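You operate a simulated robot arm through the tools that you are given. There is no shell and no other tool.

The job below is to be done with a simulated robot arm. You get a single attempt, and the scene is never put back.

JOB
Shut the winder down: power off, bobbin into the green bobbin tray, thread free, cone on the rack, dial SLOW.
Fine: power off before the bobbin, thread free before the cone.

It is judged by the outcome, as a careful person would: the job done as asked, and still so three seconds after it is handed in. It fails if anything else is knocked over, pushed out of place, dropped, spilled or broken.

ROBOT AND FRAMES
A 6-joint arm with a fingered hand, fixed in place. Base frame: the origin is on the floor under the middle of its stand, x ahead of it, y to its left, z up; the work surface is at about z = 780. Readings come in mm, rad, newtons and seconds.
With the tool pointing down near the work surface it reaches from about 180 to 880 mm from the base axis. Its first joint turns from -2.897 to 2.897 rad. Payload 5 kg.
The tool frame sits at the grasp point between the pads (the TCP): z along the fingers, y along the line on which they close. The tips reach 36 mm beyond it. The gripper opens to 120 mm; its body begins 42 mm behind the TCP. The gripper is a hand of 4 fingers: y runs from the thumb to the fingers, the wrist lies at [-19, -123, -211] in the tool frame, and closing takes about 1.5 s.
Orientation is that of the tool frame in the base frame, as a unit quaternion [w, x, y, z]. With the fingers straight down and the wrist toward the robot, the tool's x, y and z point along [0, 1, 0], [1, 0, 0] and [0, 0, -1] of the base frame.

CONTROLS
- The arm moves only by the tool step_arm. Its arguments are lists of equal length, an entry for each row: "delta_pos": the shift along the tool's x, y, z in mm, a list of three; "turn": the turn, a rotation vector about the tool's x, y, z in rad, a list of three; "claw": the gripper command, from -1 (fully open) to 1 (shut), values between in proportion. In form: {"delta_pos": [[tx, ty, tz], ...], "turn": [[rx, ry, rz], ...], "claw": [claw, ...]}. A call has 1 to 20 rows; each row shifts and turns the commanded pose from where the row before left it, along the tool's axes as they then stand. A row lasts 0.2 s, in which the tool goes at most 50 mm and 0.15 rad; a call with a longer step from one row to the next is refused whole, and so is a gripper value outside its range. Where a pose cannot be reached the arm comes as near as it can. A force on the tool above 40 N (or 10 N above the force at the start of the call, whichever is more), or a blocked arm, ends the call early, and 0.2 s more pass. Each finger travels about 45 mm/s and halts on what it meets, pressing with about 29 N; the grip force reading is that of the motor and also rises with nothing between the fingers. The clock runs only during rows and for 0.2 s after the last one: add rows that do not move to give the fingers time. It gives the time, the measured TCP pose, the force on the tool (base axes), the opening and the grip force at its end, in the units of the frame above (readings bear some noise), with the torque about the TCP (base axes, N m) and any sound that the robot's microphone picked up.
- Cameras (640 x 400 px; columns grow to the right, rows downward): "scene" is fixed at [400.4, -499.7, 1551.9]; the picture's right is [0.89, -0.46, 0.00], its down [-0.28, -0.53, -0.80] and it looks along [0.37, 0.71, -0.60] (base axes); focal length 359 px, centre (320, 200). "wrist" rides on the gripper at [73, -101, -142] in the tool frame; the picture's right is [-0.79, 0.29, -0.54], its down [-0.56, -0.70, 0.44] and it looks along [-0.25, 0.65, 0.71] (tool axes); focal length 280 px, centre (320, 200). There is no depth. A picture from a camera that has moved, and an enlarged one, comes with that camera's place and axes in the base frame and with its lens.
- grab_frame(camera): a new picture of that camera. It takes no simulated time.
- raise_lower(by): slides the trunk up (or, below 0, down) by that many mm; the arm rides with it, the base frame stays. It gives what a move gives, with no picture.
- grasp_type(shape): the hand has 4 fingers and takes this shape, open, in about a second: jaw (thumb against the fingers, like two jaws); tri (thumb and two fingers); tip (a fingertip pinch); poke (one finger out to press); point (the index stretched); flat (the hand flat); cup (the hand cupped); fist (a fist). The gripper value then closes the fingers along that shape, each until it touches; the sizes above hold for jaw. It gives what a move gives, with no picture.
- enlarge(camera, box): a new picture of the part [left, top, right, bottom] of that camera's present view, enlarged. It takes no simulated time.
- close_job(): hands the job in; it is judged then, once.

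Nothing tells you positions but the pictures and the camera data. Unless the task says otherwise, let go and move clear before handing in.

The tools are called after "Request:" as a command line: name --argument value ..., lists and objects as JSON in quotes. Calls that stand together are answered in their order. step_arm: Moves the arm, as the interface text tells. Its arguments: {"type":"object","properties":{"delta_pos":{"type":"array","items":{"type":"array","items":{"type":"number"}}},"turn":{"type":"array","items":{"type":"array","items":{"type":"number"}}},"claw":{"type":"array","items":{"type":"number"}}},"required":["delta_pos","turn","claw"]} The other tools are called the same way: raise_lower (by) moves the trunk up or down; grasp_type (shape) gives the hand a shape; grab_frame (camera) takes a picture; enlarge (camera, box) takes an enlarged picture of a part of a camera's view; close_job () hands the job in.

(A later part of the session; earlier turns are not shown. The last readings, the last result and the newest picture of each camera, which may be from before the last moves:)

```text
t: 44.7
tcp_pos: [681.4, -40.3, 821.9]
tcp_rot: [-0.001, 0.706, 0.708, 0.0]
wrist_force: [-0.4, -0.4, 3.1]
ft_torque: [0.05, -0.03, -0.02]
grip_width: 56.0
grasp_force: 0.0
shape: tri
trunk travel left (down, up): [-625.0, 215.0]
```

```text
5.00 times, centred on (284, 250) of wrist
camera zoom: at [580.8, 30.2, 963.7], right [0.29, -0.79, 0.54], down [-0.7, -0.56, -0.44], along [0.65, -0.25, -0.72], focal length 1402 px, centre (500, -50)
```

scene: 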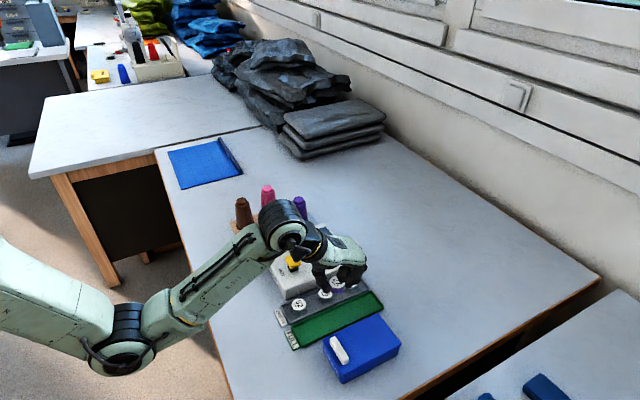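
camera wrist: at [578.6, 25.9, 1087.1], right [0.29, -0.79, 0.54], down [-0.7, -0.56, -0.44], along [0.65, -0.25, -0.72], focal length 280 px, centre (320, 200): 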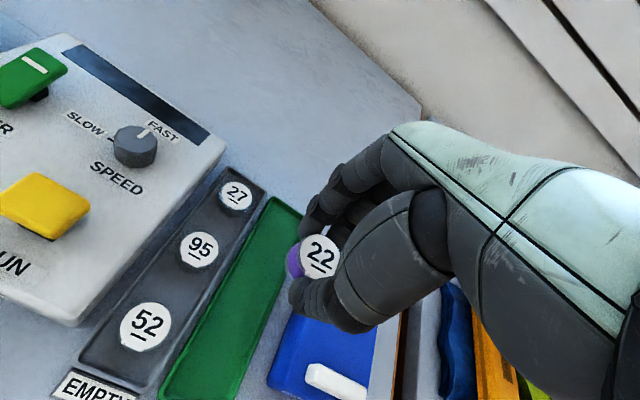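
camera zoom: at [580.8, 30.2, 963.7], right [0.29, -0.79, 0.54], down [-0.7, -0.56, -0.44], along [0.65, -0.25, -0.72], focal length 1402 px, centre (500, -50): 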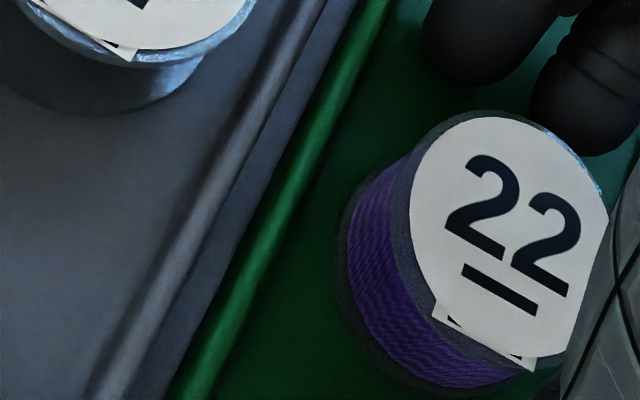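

The bobbin sits flat in the green tray and is released. I'll retreat straight up.

Request:
step_arm --delta_pos '[[0, 0, -3], [0, 0, -8], [0, 0, -20], [0, 0, -30], [0, 0, -40], [0, 0, -40], [0, 0, 0]]' --turn '[[0, 0, 0], [0, 0, 0], [0, 0, 0], [0, 0, 0], [0, 0, 0], [0, 0, 0], [0, 0, 0]]' --claw '[0.05, 0.05, 0.05, 0.05, 0.05, 0.05, 0.05]'

Request:
grab_frame --camera "wrist"

Request:
enlarge --camera "scene" --box '[240, 220, 420, 390]'

```text
t: 46.3
tcp_pos: [682.1, -43.1, 962.2]
tcp_rot: [-0.001, 0.708, 0.707, 0.0]
wrist_force: [0.9, 0.2, 0.1]
ft_torque: [0.05, -0.02, -0.02]
grip_width: 56.9
grasp_force: 0.1
shape: tri
trunk travel left (down, up): [-625.0, 215.0]
```

```text
taken
camera wrist: at [582.5, 29.4, 1104.6], right [0.29, -0.79, 0.54], down [-0.7, -0.56, -0.44], along [0.65, -0.25, -0.72], focal length 280 px, centre (320, 200)
```

wrist: 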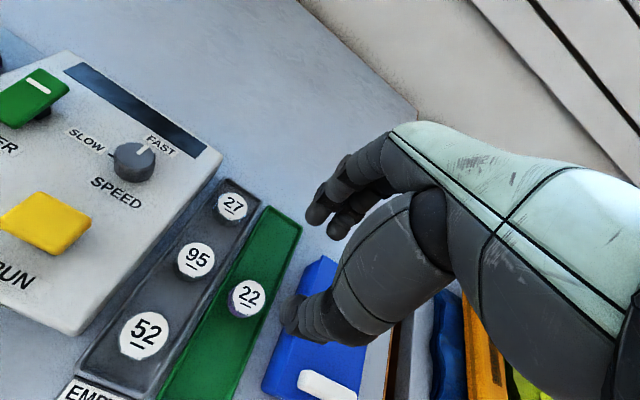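

```text
2.35 times, centred on (330, 305) of scene
camera zoom: at [400.4, -499.7, 1551.9], right [0.89, -0.46, 0.0], down [-0.28, -0.53, -0.8], along [0.37, 0.71, -0.6], focal length 845 px, centre (296, -47)
```

zoom: 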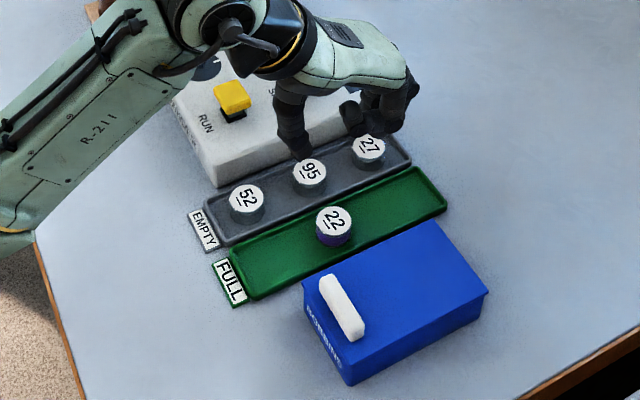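

The bobbin is safely in the FULL tray and everything else is undisturbed. Next I'll inspect the SPEED dial closely.

Request:
enlarge --camera "wrist" --box '[50, 110, 210, 210]'

Request:
enlarge --camera "wrist" --box '[100, 130, 164, 190]'

```text
4.00 times, centred on (130, 160) of wrist
camera zoom: at [582.5, 29.4, 1104.6], right [0.29, -0.79, 0.54], down [-0.7, -0.56, -0.44], along [0.65, -0.25, -0.72], focal length 1122 px, centre (1080, 360)
```

zoom: 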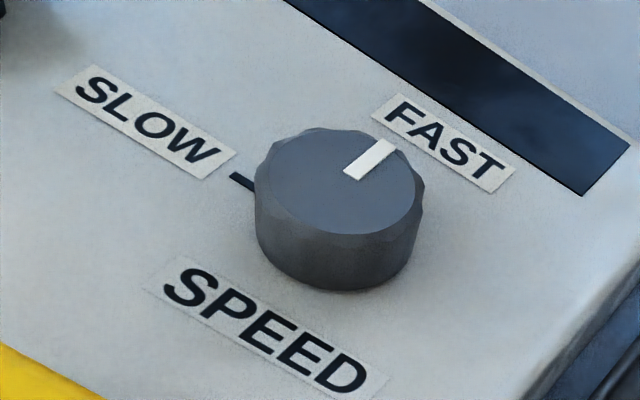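

```text
6.67 times, centred on (132, 160) of wrist
camera zoom: at [582.5, 29.4, 1104.6], right [0.29, -0.79, 0.54], down [-0.7, -0.56, -0.44], along [0.65, -0.25, -0.72], focal length 1869 px, centre (1573, 467)
```

zoom: 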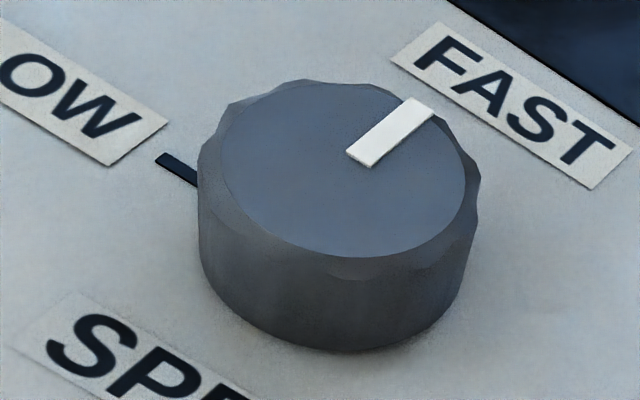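

From the wrist view, the dial top is about (730, 122, 847). The pointer lies along +x (FAST) and the SLOW tick is along +y, so the dial needs a 90° counter-clockwise turn seen from above. I'll go above the dial and pre-rotate the hand −45° so the turn is centered in the wrist's range.

Request:
step_arm --delta_pos '[[34, 10, 4], [34, 10, 4], [34, 10, 4], [34, 10, 4], [31, 10, 4], [0, 0, 0], [0, 0, 0], [0, 0, 0], [0, 0, 0], [0, 0, 0], [0, 0, 0], [0, 0, 0]]' --turn '[[0, 0, 0], [0, 0, 0], [0, 0, 0], [0, 0, 0], [0, 0, 0], [0, 0, 0.14], [0, 0, 0.14], [0, 0, 0.14], [0, 0, 0.14], [0, 0, 0.14], [0, 0, 0.085], [0, 0, 0]]' --claw '[0, -0.07, -0.07, -0.07, -0.07, -0.07, -0.07, -0.07, -0.07, -0.07, -0.07, -0.07]'

Request:
grab_frame --camera "scene"

Request:
grab_frame --camera "wrist"

Request:
enlarge --camera "scene" --box '[260, 190, 388, 270]'

```text
t: 48.9
tcp_pos: [731.6, 127.0, 942.8]
tcp_rot: [-0.001, 0.924, 0.382, 0.0]
wrist_force: [-0.1, 0.1, -0.3]
ft_torque: [0.01, 0.0, 0.03]
grip_width: 63.9
grasp_force: 0.0
shape: tri
trunk travel left (down, up): [-625.0, 215.0]
```

```text
taken
```

scene: 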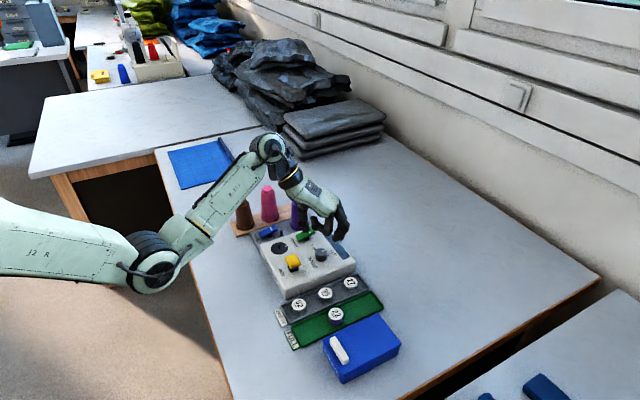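

```text
taken
camera wrist: at [711.8, 247.3, 1084.8], right [-0.36, -0.76, 0.54], down [-0.89, 0.1, -0.44], along [0.28, -0.64, -0.72], focal length 280 px, centre (320, 200)
```

wrist: 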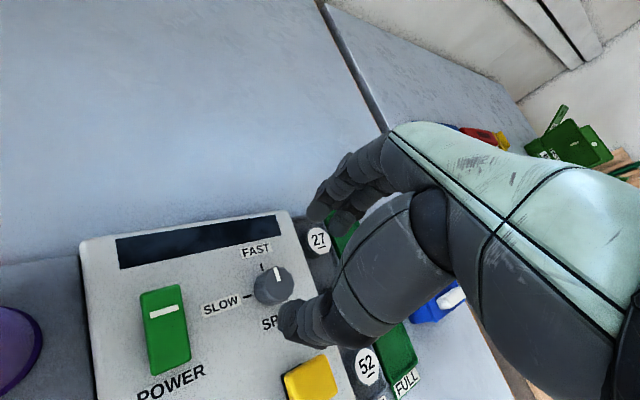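

```text
5.00 times, centred on (324, 230) of scene
camera zoom: at [400.4, -499.7, 1551.9], right [0.89, -0.46, 0.0], down [-0.28, -0.53, -0.8], along [0.37, 0.71, -0.6], focal length 1796 px, centre (300, 50)
```

zoom: 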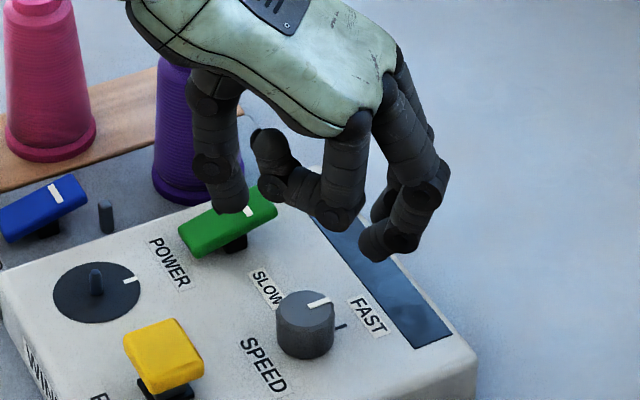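

The hand is pre-rotated above the dial, and both the FAST and SLOW ticks are visible. I'll zoom in to measure the dial position exactly.

Request:
enlarge --camera "wrist" --box '[200, 230, 328, 310]'

Request:
enlarge --camera "scene" --box '[300, 235, 348, 265]'

```text
5.00 times, centred on (264, 270) of wrist
camera zoom: at [711.8, 247.3, 1084.8], right [-0.36, -0.76, 0.54], down [-0.89, 0.1, -0.44], along [0.28, -0.64, -0.72], focal length 1402 px, centre (600, -150)
```

zoom: 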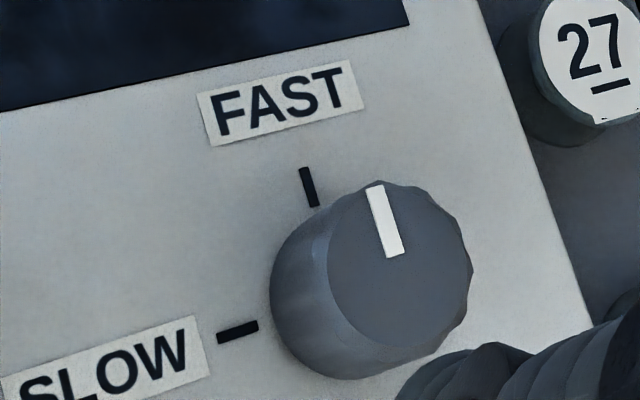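

```text
13.33 times, centred on (324, 250) of scene
camera zoom: at [400.4, -499.7, 1551.9], right [0.89, -0.46, 0.0], down [-0.28, -0.53, -0.8], along [0.37, 0.71, -0.6], focal length 4789 px, centre (267, -467)
```

zoom: 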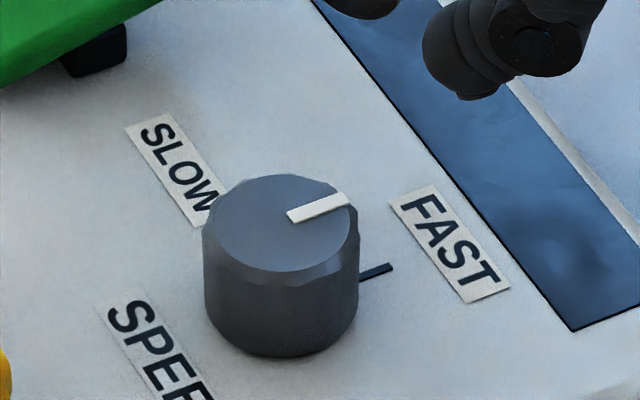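

The dial center refines to about (729, 119.8), with its top at z≈849. I'll correct a couple of mm and descend partway to check the straddle.

Request:
step_arm --delta_pos '[[-1.9, 1.5, 10], [0, 0, 20], [0, 0, 20], [0, 0, 5], [0, 0, 0]]' --turn '[[0, 0, 0], [0, 0, 0], [0, 0, 0], [0, 0, 0], [0, 0, 0]]' --claw '[-0.07, -0.07, -0.07, -0.07, -0.07]'

Request:
enlarge --camera "scene" --box '[284, 215, 364, 265]'

Request:
enlarge --camera "wrist" --box '[220, 190, 380, 290]'

Request:
enlarge --camera "wrist" --box '[220, 250, 380, 350]'

```text
t: 50.1
tcp_pos: [732.2, 123.7, 887.0]
tcp_rot: [-0.001, 0.923, 0.384, 0.001]
wrist_force: [0.0, -0.6, 0.3]
ft_torque: [0.02, 0.01, -0.01]
grip_width: 63.8
grasp_force: 0.0
shape: tri
trunk travel left (down, up): [-625.0, 215.0]
```

```text
8.00 times, centred on (324, 240) of scene
camera zoom: at [400.4, -499.7, 1551.9], right [0.89, -0.46, 0.0], down [-0.28, -0.53, -0.8], along [0.37, 0.71, -0.6], focal length 2874 px, centre (288, -120)
```

zoom: 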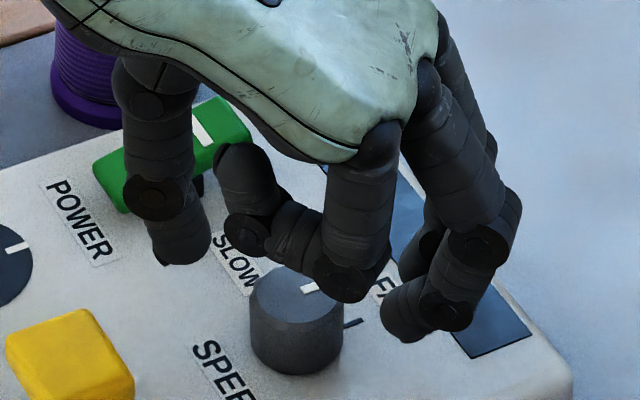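

```text
4.00 times, centred on (300, 240) of wrist
camera zoom: at [711.3, 245.7, 1029.7], right [-0.35, -0.76, 0.54], down [-0.89, 0.1, -0.44], along [0.28, -0.64, -0.72], focal length 1122 px, centre (400, 40)
```

zoom: 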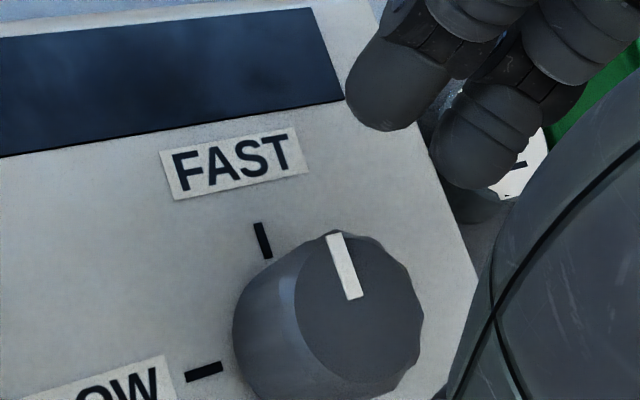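

```text
4.00 times, centred on (300, 300) of wrist
camera zoom: at [711.3, 245.7, 1029.7], right [-0.35, -0.76, 0.54], down [-0.89, 0.1, -0.44], along [0.28, -0.64, -0.72], focal length 1122 px, centre (400, -200)
```

zoom: 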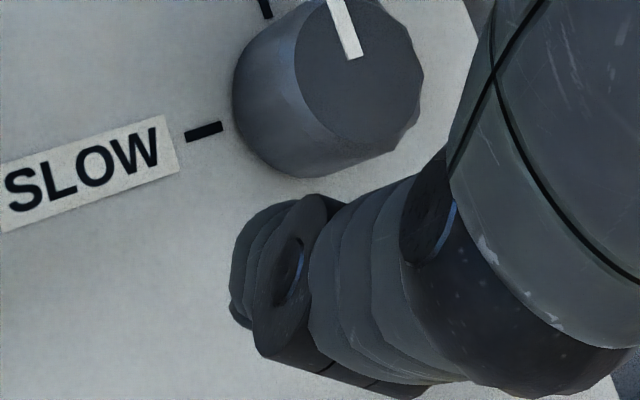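

Both views suggest the fingers sit about 4 mm too far to +y. I'll correct that, then lower around the dial.

Request:
step_arm --delta_pos '[[-4.2, 1.4, 0], [0, 0, 6], [0, 0, 6], [0, 0, 4], [0, 0, 3], [0, 0, 0]]' --turn '[[0, 0, 0], [0, 0, 0], [0, 0, 0], [0, 0, 0], [0, 0, 0], [0, 0, 0]]' --claw '[-0.07, -0.07, -0.07, -0.07, -0.07, -0.07]'

Request:
enlarge --camera "scene" --box '[290, 225, 354, 265]'

Request:
enlarge --camera "wrist" --box '[220, 200, 380, 300]'

Request:
enlarge --camera "wrist" --box '[220, 250, 380, 350]'

```text
t: 51.5
tcp_pos: [729.7, 119.4, 867.5]
tcp_rot: [-0.001, 0.924, 0.383, 0.0]
wrist_force: [-0.3, -0.5, -0.2]
ft_torque: [0.03, 0.01, 0.0]
grip_width: 63.8
grasp_force: 0.1
shape: tri
trunk travel left (down, up): [-625.0, 215.0]
```

```text
10.00 times, centred on (322, 245) of scene
camera zoom: at [400.4, -499.7, 1551.9], right [0.89, -0.46, 0.0], down [-0.28, -0.53, -0.8], along [0.37, 0.71, -0.6], focal length 3592 px, centre (300, -250)
```

zoom: 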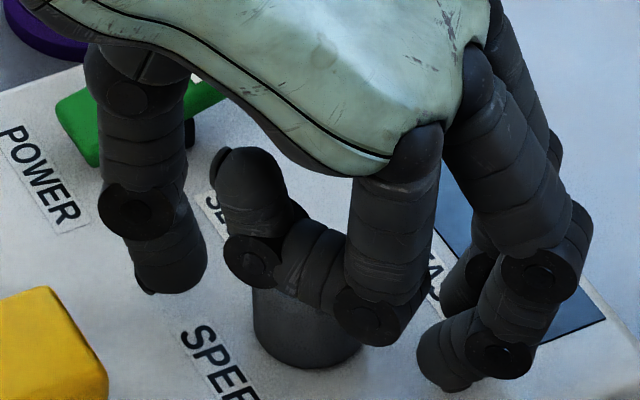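

```text
4.00 times, centred on (300, 250) of wrist
camera zoom: at [709.8, 240.9, 1010.6], right [-0.35, -0.76, 0.54], down [-0.89, 0.1, -0.44], along [0.28, -0.64, -0.72], focal length 1122 px, centre (400, 0)
```

zoom: 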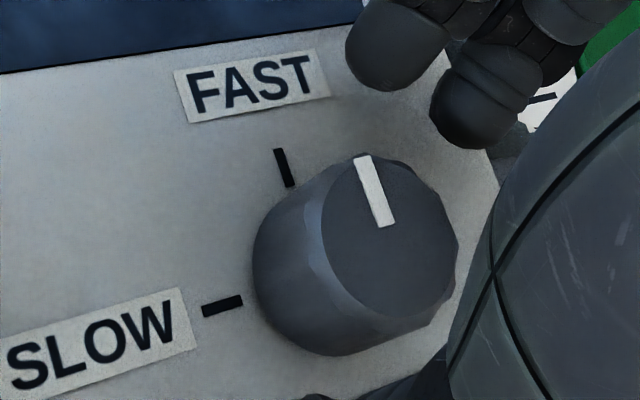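

```text
4.00 times, centred on (300, 300) of wrist
camera zoom: at [709.8, 240.9, 1010.6], right [-0.35, -0.76, 0.54], down [-0.89, 0.1, -0.44], along [0.28, -0.64, -0.72], focal length 1122 px, centre (400, -200)
```

zoom: 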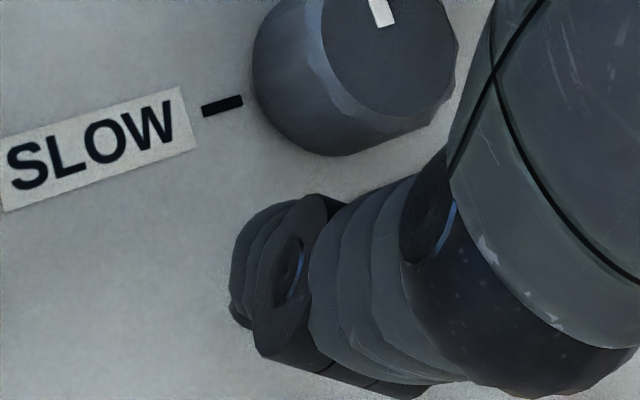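

The fingers now flank the dial. I'll close the grip on it.

Request:
step_arm --delta_pos '[[0, 0, 0], [0, 0, 0], [0, 0, 0], [0, 0, 0], [0, 0, 0], [0, 0, 0], [0, 0, 0]]' --turn '[[0, 0, 0], [0, 0, 0], [0, 0, 0], [0, 0, 0], [0, 0, 0], [0, 0, 0], [0, 0, 0]]' --claw '[0.1, 0.2, 0.35, 0.5, 0.6, 0.7, 0.7]'

Request:
enlarge --camera "scene" --box '[290, 225, 354, 265]'

Request:
enlarge --camera "wrist" --box '[220, 220, 380, 320]'

```text
t: 53.1
tcp_pos: [730.5, 119.5, 868.4]
tcp_rot: [0.0, 0.924, 0.383, 0.0]
wrist_force: [-2.5, 2.8, -0.4]
ft_torque: [0.07, 0.05, 0.0]
grip_width: 20.7
grasp_force: 28.9
shape: tri
trunk travel left (down, up): [-625.0, 215.0]
```

```text
10.00 times, centred on (322, 245) of scene
camera zoom: at [400.4, -499.7, 1551.9], right [0.89, -0.46, 0.0], down [-0.28, -0.53, -0.8], along [0.37, 0.71, -0.6], focal length 3592 px, centre (300, -250)
```

zoom: 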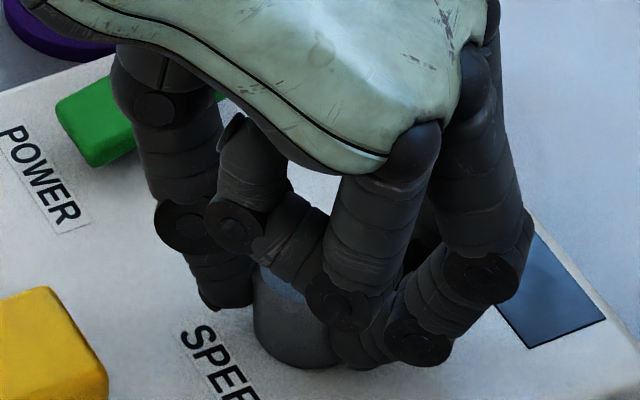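

```text
4.00 times, centred on (300, 270) of wrist
camera zoom: at [709.4, 241.7, 1010.5], right [-0.35, -0.76, 0.54], down [-0.89, 0.1, -0.44], along [0.28, -0.64, -0.72], focal length 1122 px, centre (400, -80)
```

zoom: 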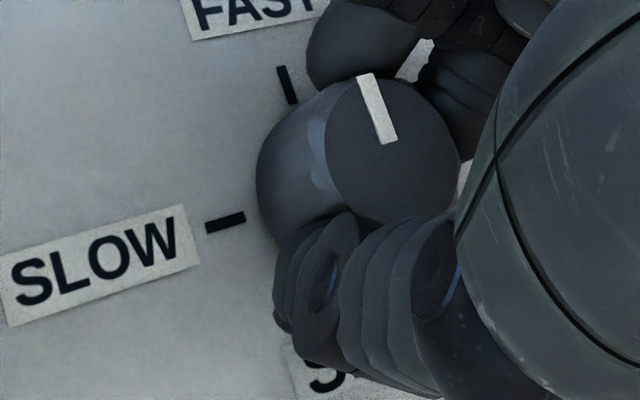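

The dial is gripped. I'll turn counter-clockwise (from above) a little first and check that the dial follows.

Request:
step_arm --delta_pos '[[0, 0, 0], [0, 0, 0], [0, 0, 0], [0, 0, 0]]' --turn '[[0, 0, -0.1], [0, 0, -0.1], [0, 0, -0.1], [0, 0, 0]]' --claw '[0.7, 0.7, 0.7, 0.7]'

Request:
enlarge --camera "wrist" --box '[220, 220, 380, 320]'

Request:
enlarge --camera "scene" --box '[290, 225, 354, 265]'

```text
t: 54.1
tcp_pos: [729.3, 120.3, 869.2]
tcp_rot: [0.0, 0.856, 0.517, 0.0]
wrist_force: [0.9, 3.9, -4.5]
ft_torque: [0.11, 0.0, 0.02]
grip_width: 20.5
grasp_force: 28.9
shape: tri
trunk travel left (down, up): [-625.0, 215.0]
```

```text
4.00 times, centred on (300, 270) of wrist
camera zoom: at [673.8, 230.2, 1010.7], right [-0.11, -0.83, 0.54], down [-0.88, -0.17, -0.44], along [0.46, -0.53, -0.72], focal length 1122 px, centre (400, -80)
```

zoom: 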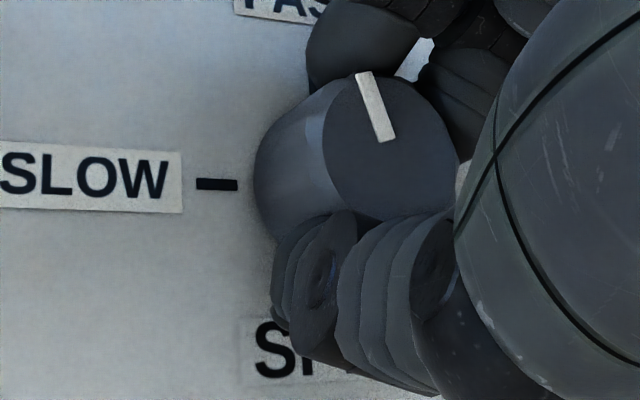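

```text
10.00 times, centred on (322, 245) of scene
camera zoom: at [400.4, -499.7, 1551.9], right [0.89, -0.46, 0.0], down [-0.28, -0.53, -0.8], along [0.37, 0.71, -0.6], focal length 3592 px, centre (300, -250)
```

zoom: 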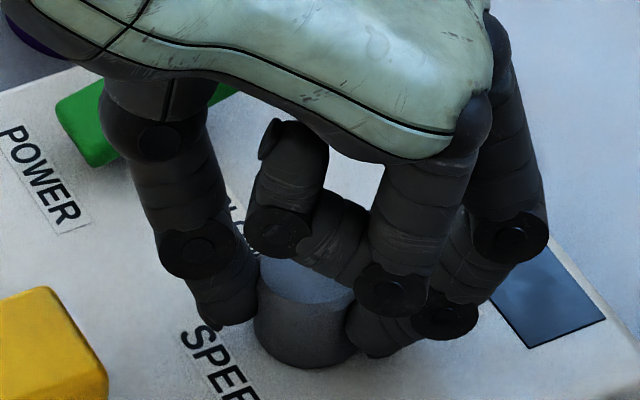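

The pointer is turning with the hand. I'll continue the rotation toward SLOW.

Request:
step_arm --delta_pos '[[0, 0, 0], [0, 0, 0], [0, 0, 0], [0, 0, 0], [0, 0, 0], [0, 0, 0], [0, 0, 0]]' --turn '[[0, 0, -0.1], [0, 0, -0.1], [0, 0, -0.1], [0, 0, -0.1], [0, 0, -0.1], [0, 0, -0.1], [0, 0, 0]]' --claw '[0.7, 0.7, 0.7, 0.7, 0.7, 0.7, 0.7]'

Request:
enlarge --camera "wrist" --box '[220, 200, 380, 300]'

Request:
enlarge --camera "scene" --box '[274, 220, 370, 280]'

```text
t: 55.7
tcp_pos: [729.2, 120.2, 868.2]
tcp_rot: [0.0, 0.665, 0.747, 0.0]
wrist_force: [-0.3, 4.4, -4.8]
ft_torque: [0.13, -0.06, 0.0]
grip_width: 20.4
grasp_force: 29.2
shape: tri
trunk travel left (down, up): [-625.0, 215.0]
```

```text
4.00 times, centred on (300, 250) of wrist
camera zoom: at [621.0, 179.2, 1010.9], right [0.38, -0.75, 0.54], down [-0.63, -0.64, -0.44], along [0.68, -0.17, -0.72], focal length 1122 px, centre (400, 0)
```

zoom: 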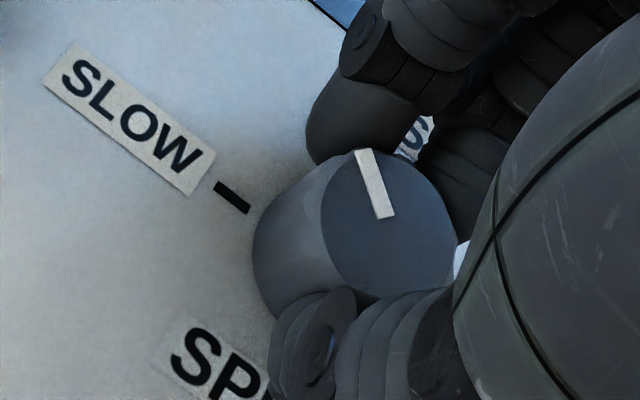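

```text
6.67 times, centred on (322, 250) of scene
camera zoom: at [400.4, -499.7, 1551.9], right [0.89, -0.46, 0.0], down [-0.28, -0.53, -0.8], along [0.37, 0.71, -0.6], focal length 2395 px, centre (307, -133)
```

zoom: 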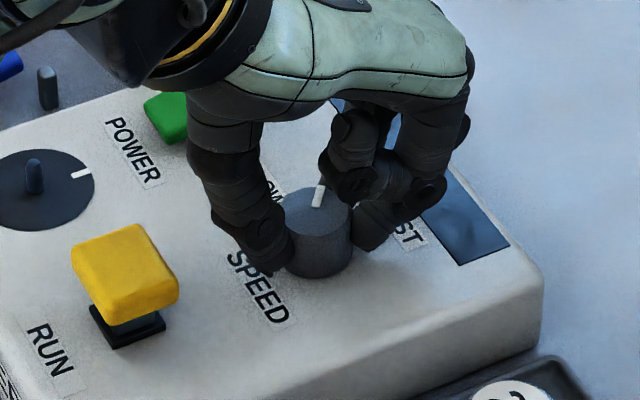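

Over halfway and following well, with the thumb well clear of RUN. I'll continue the remaining ~0.67 rad.

Request:
step_arm --delta_pos '[[0, 0, 0], [0, 0, 0], [0, 0, 0], [0, 0, 0], [0, 0, 0], [0, 0, 0], [0, 0, 0]]' --turn '[[0, 0, -0.1], [0, 0, -0.1], [0, 0, -0.1], [0, 0, -0.1], [0, 0, -0.1], [0, 0, -0.1], [0, 0, 0]]' --claw '[0.7, 0.7, 0.7, 0.7, 0.7, 0.7, 0.7]'

Request:
enlarge --camera "wrist" --box '[220, 200, 380, 300]'

Request:
enlarge --camera "scene" --box '[274, 220, 370, 280]'

```text
t: 57.3
tcp_pos: [730.0, 119.7, 868.1]
tcp_rot: [0.0, 0.414, 0.91, 0.0]
wrist_force: [1.0, 3.8, -3.7]
ft_torque: [0.13, -0.03, 0.02]
grip_width: 20.1
grasp_force: 29.5
shape: tri
trunk travel left (down, up): [-625.0, 215.0]
```

```text
4.00 times, centred on (300, 250) of wrist
camera zoom: at [606.0, 107.3, 1010.9], right [0.74, -0.41, 0.54], down [-0.16, -0.88, -0.44], along [0.66, 0.24, -0.71], focal length 1122 px, centre (400, 0)
```

zoom: 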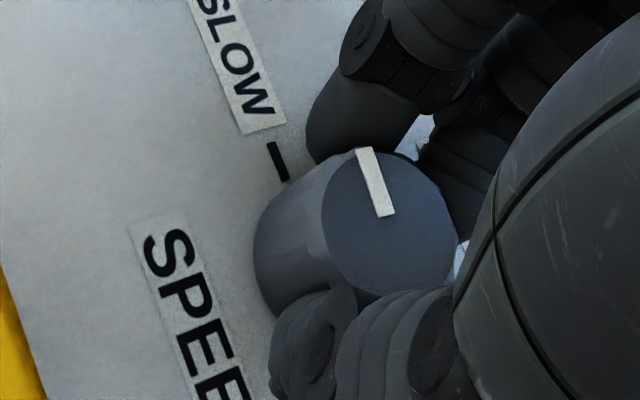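

```text
6.67 times, centred on (322, 250) of scene
camera zoom: at [400.4, -499.7, 1551.9], right [0.89, -0.46, 0.0], down [-0.28, -0.53, -0.8], along [0.37, 0.71, -0.6], focal length 2395 px, centre (307, -133)
```

zoom: 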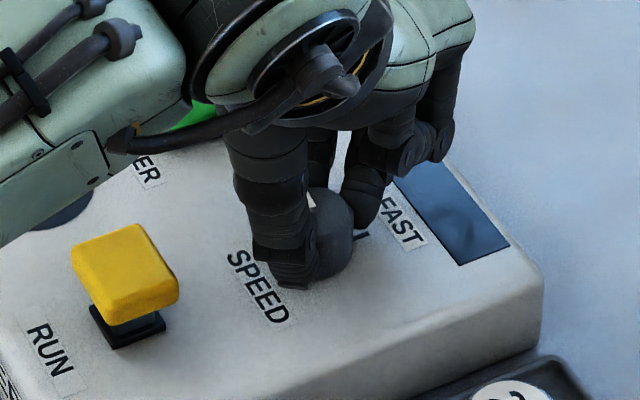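

Almost aligned with the SLOW tick, with about 0.07 rad left. I'll finish the turn and compare.

Request:
step_arm --delta_pos '[[0, 0, 0], [0, 0, 0], [0, 0, 0]]' --turn '[[0, 0, -0.04], [0, 0, -0.035], [0, 0, 0]]' --claw '[0.7, 0.7, 0.7]'

Request:
enlarge --camera "wrist" --box '[220, 220, 380, 320]'

```text
t: 58.1
tcp_pos: [730.7, 119.8, 869.4]
tcp_rot: [-0.001, 0.38, 0.925, 0.0]
wrist_force: [-0.9, 5.5, -2.8]
ft_torque: [0.22, -0.03, -0.03]
grip_width: 20.0
grasp_force: 28.6
shape: tri
trunk travel left (down, up): [-625.0, 215.0]
```

```text
4.00 times, centred on (300, 270) of wrist
camera zoom: at [607.4, 98.0, 1010.9], right [0.76, -0.35, 0.54], down [-0.1, -0.89, -0.44], along [0.64, 0.29, -0.71], focal length 1122 px, centre (400, -80)
```

zoom: 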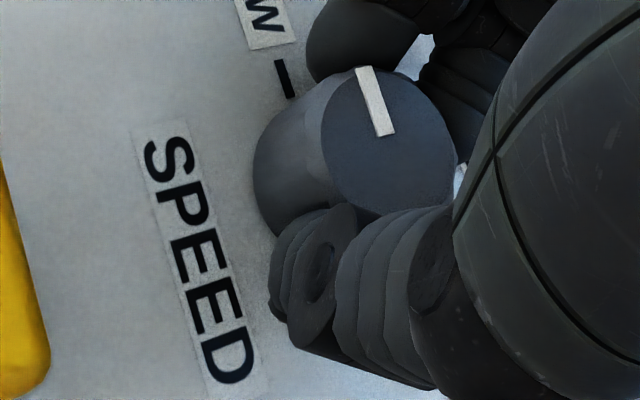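

The pointer now lines up with the SLOW tick the same way it originally did with FAST. I'll release and lift clear.

Request:
step_arm --delta_pos '[[0, 0, 0], [0, 0, 0], [0, 0, 0], [0, 0, 0], [0, 0, 0], [0, 0, -8], [0, 0, -20], [0, 0, -30], [0, 0, -35], [0, 0, 0]]' --turn '[[0, 0, 0], [0, 0, 0], [0, 0, 0], [0, 0, 0], [0, 0, 0], [0, 0, 0], [0, 0, 0], [0, 0, 0], [0, 0, 0], [0, 0, 0]]' --claw '[0.5, 0.3, 0.1, -0.05, -0.05, -0.05, -0.05, -0.05, -0.05, -0.05]'

Request:
grab_frame --camera "wrist"

Request:
grab_frame --camera "scene"

Request:
enlarge --camera "wrist" --box '[200, 200, 328, 280]'

```text
t: 60.3
tcp_pos: [729.2, 119.4, 961.4]
tcp_rot: [-0.001, 0.381, 0.925, 0.0]
wrist_force: [0.5, -0.3, -1.0]
ft_torque: [0.02, 0.03, 0.0]
grip_width: 62.7
grasp_force: 0.1
shape: tri
trunk travel left (down, up): [-625.0, 215.0]
```

```text
taken
camera wrist: at [606.7, 98.0, 1104.7], right [0.76, -0.35, 0.54], down [-0.1, -0.89, -0.44], along [0.64, 0.29, -0.71], focal length 280 px, centre (320, 200)
```

wrist: 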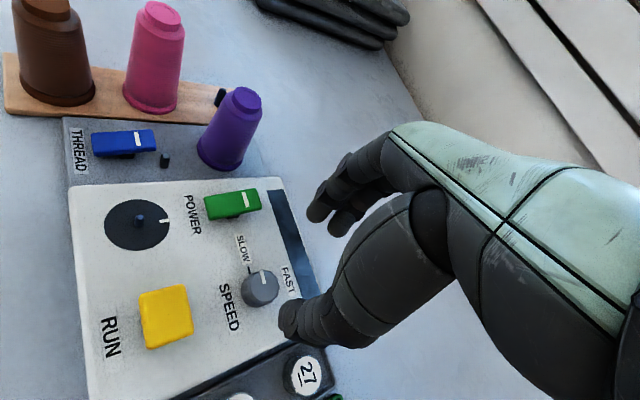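

```text
taken
```

scene: 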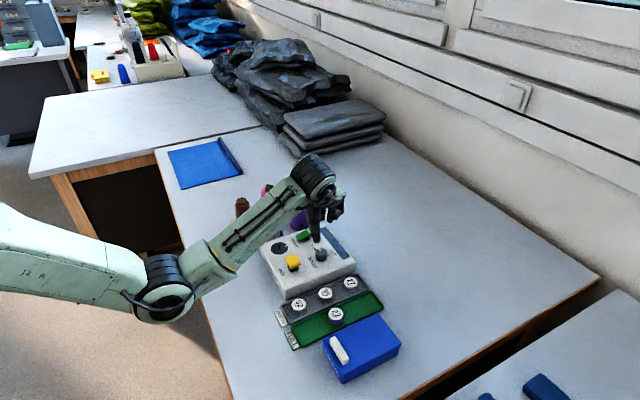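

```text
5.00 times, centred on (264, 240) of wrist
camera zoom: at [606.7, 98.0, 1104.7], right [0.76, -0.35, 0.54], down [-0.1, -0.89, -0.44], along [0.64, 0.29, -0.71], focal length 1402 px, centre (600, 0)
```

zoom: 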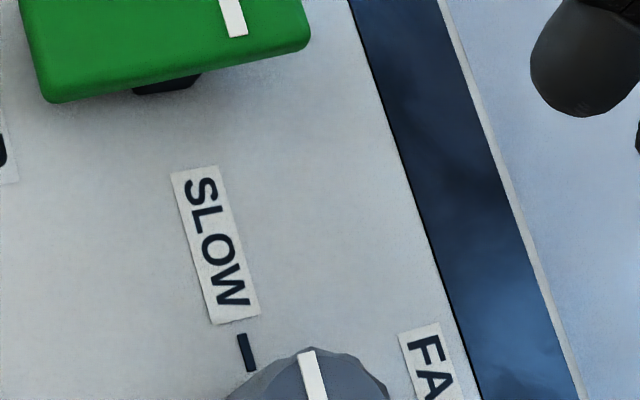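

The dial now points to SLOW, with the pointer parallel to the SLOW tick. The last item is the cone. I'll zoom on the cone and free peg from here, for triangulation.

Request:
enlarge --camera "wrist" --box '[170, 70, 298, 180]'

Request:
enlarge --camera "wrist" --box '[200, 80, 264, 120]'

Request:
enlarge --camera "wrist" --box '[230, 250, 294, 310]'

```text
3.64 times, centred on (234, 125) of wrist
camera zoom: at [606.7, 98.0, 1104.7], right [0.76, -0.35, 0.54], down [-0.1, -0.89, -0.44], along [0.64, 0.29, -0.71], focal length 1020 px, centre (633, 473)
```

zoom: 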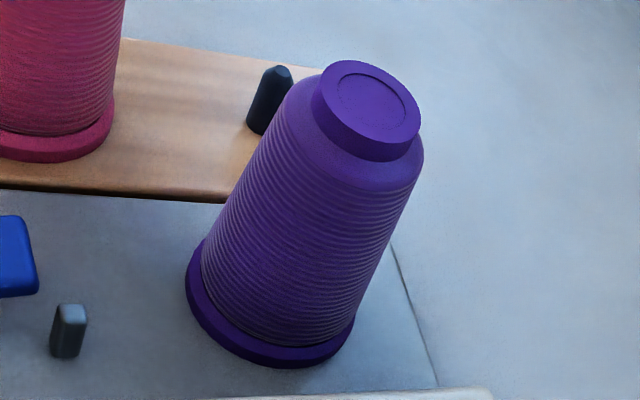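

```text
10.00 times, centred on (232, 100) of wrist
camera zoom: at [606.7, 98.0, 1104.7], right [0.76, -0.35, 0.54], down [-0.1, -0.89, -0.44], along [0.64, 0.29, -0.71], focal length 2804 px, centre (1200, 1200)
```

zoom: 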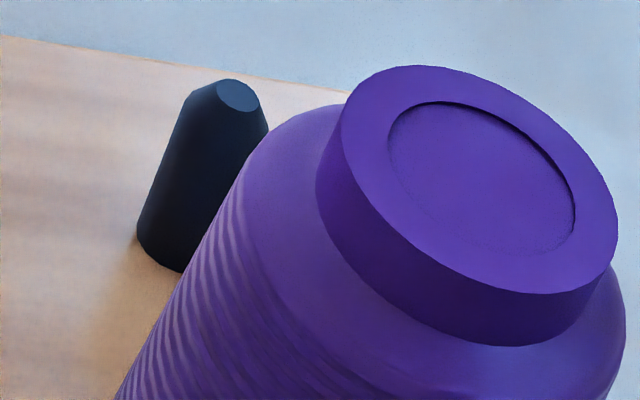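

```text
6.67 times, centred on (262, 280) of wrist
camera zoom: at [606.7, 98.0, 1104.7], right [0.76, -0.35, 0.54], down [-0.1, -0.89, -0.44], along [0.64, 0.29, -0.71], focal length 1869 px, centre (707, -333)
```

zoom: 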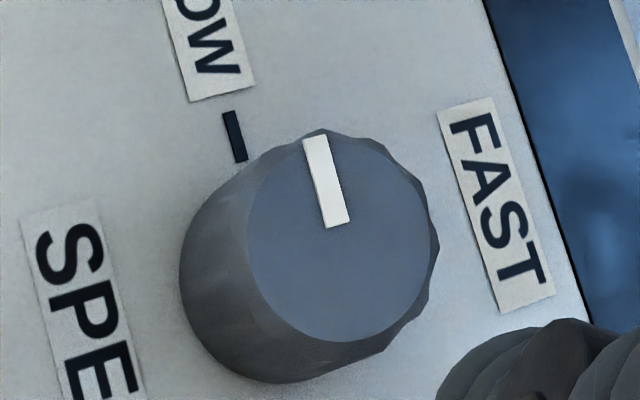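

The dial is confirmed at SLOW. The cone top is near (752, 316, 890) and the free peg's top near (768, 397, 819). The peg is close to the reach limit, so I'll do a dry run above it at this hand angle before picking the cone.

Request:
step_arm --delta_pos '[[24, 32, -2], [24, 32, -2], [24, 32, 0], [24, 32, 0], [24, 32, 0], [24, 32, 0], [25, 32, 0], [0, 0, 0], [0, 0, 0]]' --turn '[[0, 0, 0], [0, 0, 0], [0, 0, 0], [0, 0, 0], [0, 0, 0], [0, 0, 0], [0, 0, 0], [0, 0, 0], [0, 0, 0]]' --claw '[-0.05, -0.05, -0.05, -0.05, -0.05, -0.05, -0.05, -0.05, -0.05]'

Request:
grab_frame --camera "wrist"

Request:
grab_frame --camera "scene"

```text
t: 62.3
tcp_pos: [768.9, 398.6, 966.4]
tcp_rot: [0.0, 0.381, 0.924, 0.0]
wrist_force: [0.5, -0.2, 0.6]
ft_torque: [0.01, -0.03, 0.01]
grip_width: 62.5
grasp_force: 0.1
shape: tri
trunk travel left (down, up): [-625.0, 215.0]
```

```text
taken
camera wrist: at [645.8, 377.0, 1109.2], right [0.76, -0.35, 0.54], down [-0.1, -0.89, -0.44], along [0.64, 0.29, -0.71], focal length 280 px, centre (320, 200)
```

wrist: 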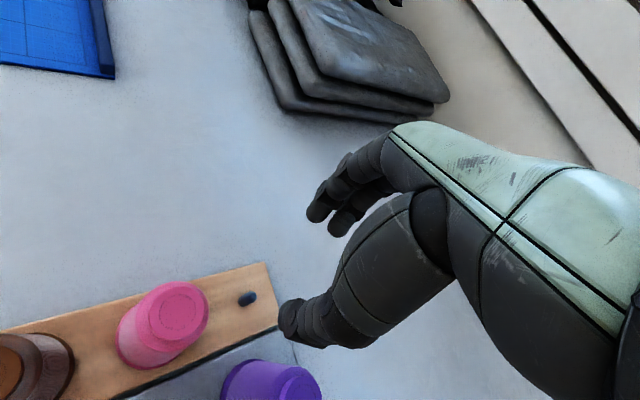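

```text
taken
```

scene: 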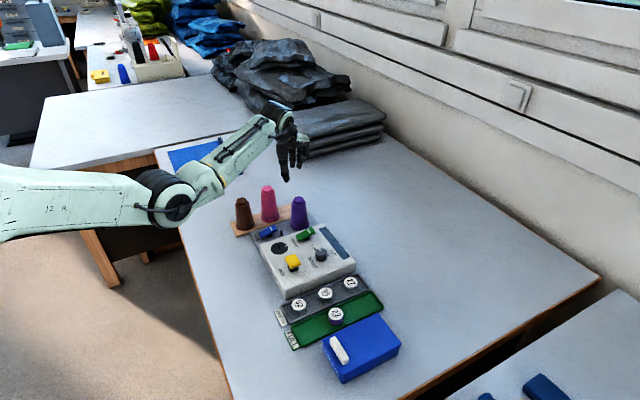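

This pose is reachable at height. I'll measure the free peg and the purple cone from this view.

Request:
enlarge --camera "wrist" --box '[216, 275, 280, 315]'

Request:
enlarge --camera "wrist" --box '[200, 320, 328, 400]'

Request:
enlarge --camera "scene" --box '[225, 175, 321, 240]'

```text
10.00 times, centred on (248, 295) of wrist
camera zoom: at [645.8, 377.0, 1109.2], right [0.76, -0.35, 0.54], down [-0.1, -0.89, -0.44], along [0.64, 0.29, -0.71], focal length 2804 px, centre (1040, -750)
```

zoom: 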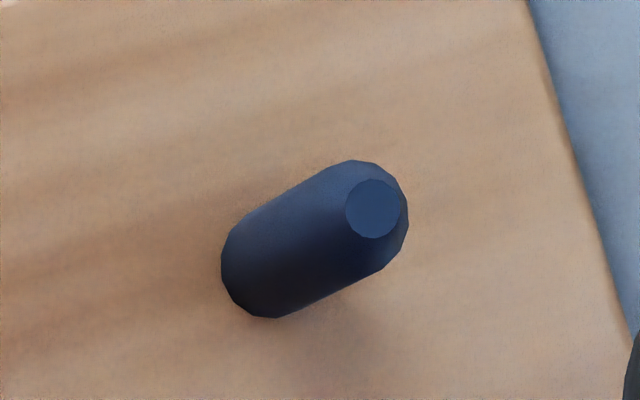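

```text
5.00 times, centred on (264, 360) of wrist
camera zoom: at [645.8, 377.0, 1109.2], right [0.76, -0.35, 0.54], down [-0.1, -0.89, -0.44], along [0.64, 0.29, -0.71], focal length 1402 px, centre (600, -600)
```

zoom: 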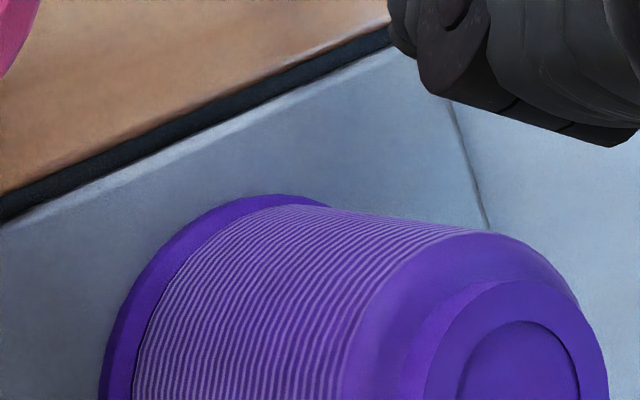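

```text
6.15 times, centred on (273, 208) of scene
camera zoom: at [400.4, -499.7, 1551.9], right [0.89, -0.46, 0.0], down [-0.28, -0.53, -0.8], along [0.37, 0.71, -0.6], focal length 2210 px, centre (609, 154)
```

zoom: 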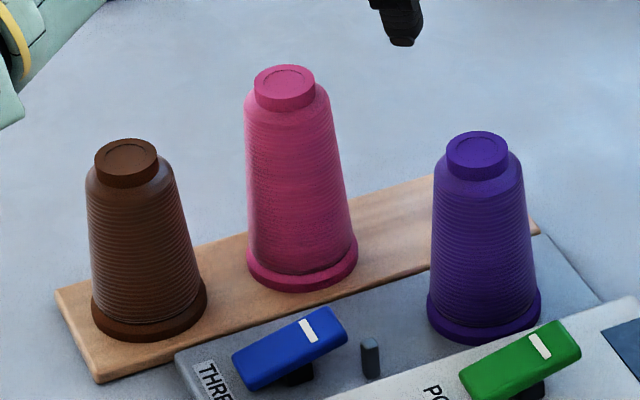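

The peg top is at about (769.5, 396.5, 819.6). The cone axis is near (754, 315.5), so cone-to-peg is about (+16, +81) mm, and that agrees across views. I'll move above the cone with the tri grip opened to about 80 mm.

Request:
step_arm --delta_pos '[[-15.7, -22.9, 0], [-15.7, -22.9, 0], [-15.8, -22.8, 0], [0, 0, 0], [0, 0, 15], [0, 0, 10], [0, 0, 0]]' --turn '[[0, 0, 0], [0, 0, 0], [0, 0, 0], [0, 0, 0], [0, 0, 0], [0, 0, 0], [0, 0, 0]]' --claw '[-0.33, -0.33, -0.33, -0.33, -0.33, -0.33, -0.33]'

Request:
enlarge --camera "scene" --box '[240, 160, 352, 230]'

Request:
grab_frame --camera "wrist"

Request:
enlarge --camera "wrist" --box '[200, 200, 360, 300]'

```text
t: 63.9
tcp_pos: [752.9, 313.8, 941.5]
tcp_rot: [0.0, 0.381, 0.924, 0.001]
wrist_force: [-0.2, 0.6, 0.1]
ft_torque: [-0.01, -0.01, -0.01]
grip_width: 79.4
grasp_force: 0.0
shape: tri
trunk travel left (down, up): [-625.0, 215.0]
```

```text
5.71 times, centred on (296, 195) of scene
camera zoom: at [400.4, -499.7, 1551.9], right [0.89, -0.46, 0.0], down [-0.28, -0.53, -0.8], along [0.37, 0.71, -0.6], focal length 2053 px, centre (457, 229)
```

zoom: 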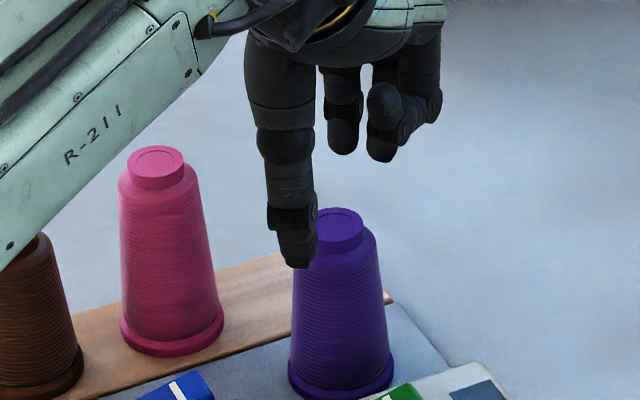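

```text
taken
camera wrist: at [629.9, 293.1, 1083.5], right [0.76, -0.35, 0.54], down [-0.1, -0.89, -0.44], along [0.64, 0.29, -0.71], focal length 280 px, centre (320, 200)
```

wrist: 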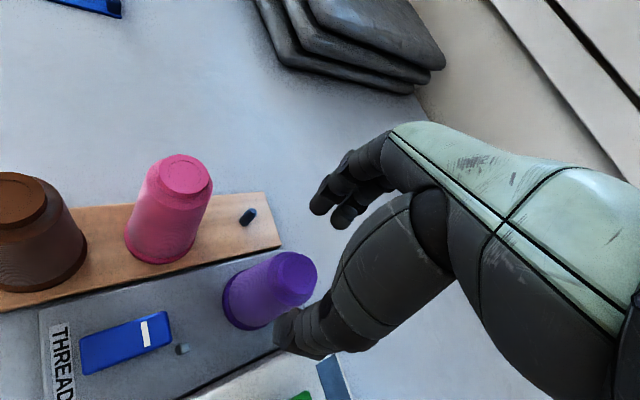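

```text
4.00 times, centred on (280, 250) of wrist
camera zoom: at [629.9, 293.1, 1083.5], right [0.76, -0.35, 0.54], down [-0.1, -0.89, -0.44], along [0.64, 0.29, -0.71], focal length 1122 px, centre (480, 0)
```

zoom: 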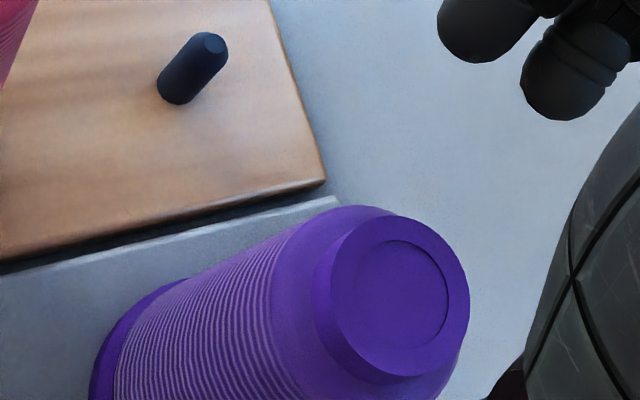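

The cone top measures about (752, 311, 895). I'll make a small correction and lower until the tips just pass the cone's shoulder, then check the centering.

Request:
step_arm --delta_pos '[[-1.8, 1.05, 5], [0, 0, 10], [0, 0, 10], [0, 0, 10], [0, 0, 0]]' --turn '[[0, 0, 0], [0, 0, 0], [0, 0, 0], [0, 0, 0], [0, 0, 0]]' --claw '[-0.33, -0.33, -0.33, -0.33, -0.33]'

Request:
enlarge --camera "scene" --box '[260, 165, 340, 215]'

Request:
enlarge --camera "wrist" --box '[220, 180, 380, 280]'

Request:
enlarge --camera "wrist" --box '[220, 260, 380, 360]'

```text
t: 65.1
tcp_pos: [754.5, 315.8, 906.7]
tcp_rot: [-0.001, 0.381, 0.924, 0.0]
wrist_force: [0.4, -0.6, 0.7]
ft_torque: [-0.01, -0.02, -0.01]
grip_width: 79.2
grasp_force: 0.1
shape: tri
trunk travel left (down, up): [-625.0, 215.0]
```

```text
8.00 times, centred on (300, 190) of scene
camera zoom: at [400.4, -499.7, 1551.9], right [0.89, -0.46, 0.0], down [-0.28, -0.53, -0.8], along [0.37, 0.71, -0.6], focal length 2874 px, centre (480, 280)
```

zoom: 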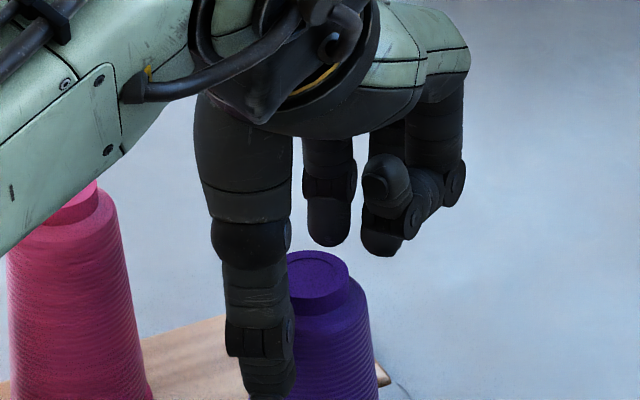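

```text
4.00 times, centred on (300, 230) of wrist
camera zoom: at [632.2, 293.0, 1048.8], right [0.76, -0.35, 0.54], down [-0.1, -0.89, -0.44], along [0.64, 0.29, -0.71], focal length 1122 px, centre (400, 80)
```

zoom: 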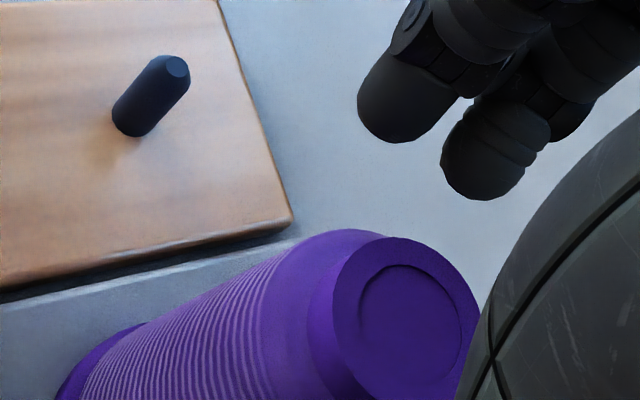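

```text
4.00 times, centred on (300, 310) of wrist
camera zoom: at [632.2, 293.0, 1048.8], right [0.76, -0.35, 0.54], down [-0.1, -0.89, -0.44], along [0.64, 0.29, -0.71], focal length 1122 px, centre (400, -240)
```

zoom: 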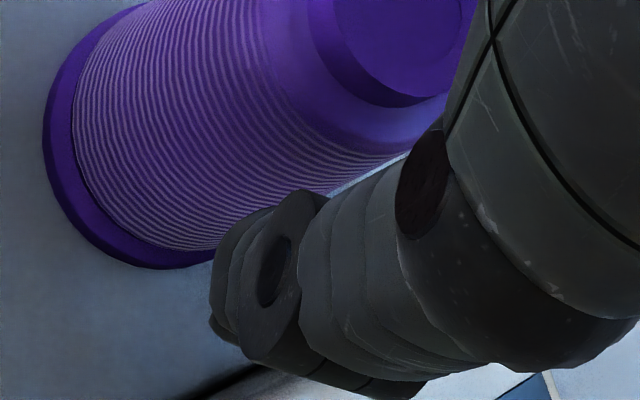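

I need a better look at the thumb tip against the cone before committing.

Request:
enlarge --camera "scene" --box '[265, 180, 329, 220]'

Request:
enlarge --camera "wrist" --box '[200, 240, 392, 360]'

```text
10.00 times, centred on (297, 200) of scene
camera zoom: at [400.4, -499.7, 1551.9], right [0.89, -0.46, 0.0], down [-0.28, -0.53, -0.8], along [0.37, 0.71, -0.6], focal length 3592 px, centre (550, 200)
```

zoom: 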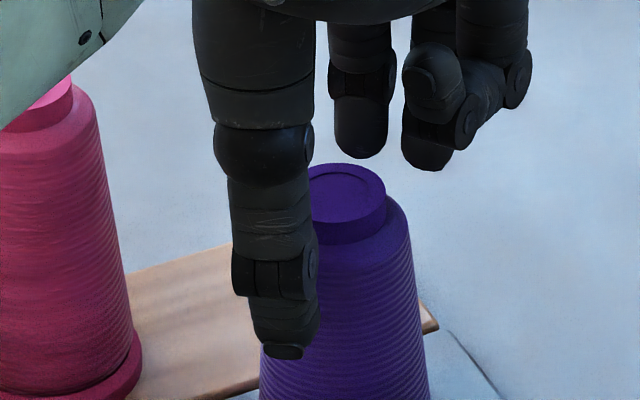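

```text
3.33 times, centred on (296, 300) of wrist
camera zoom: at [632.2, 293.0, 1048.8], right [0.76, -0.35, 0.54], down [-0.1, -0.89, -0.44], along [0.64, 0.29, -0.71], focal length 935 px, centre (400, -133)
```

zoom: 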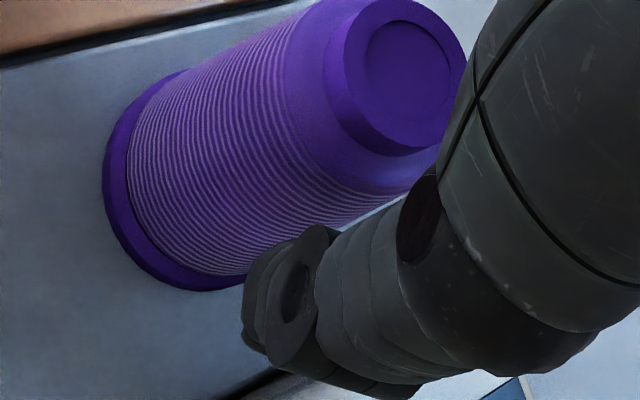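

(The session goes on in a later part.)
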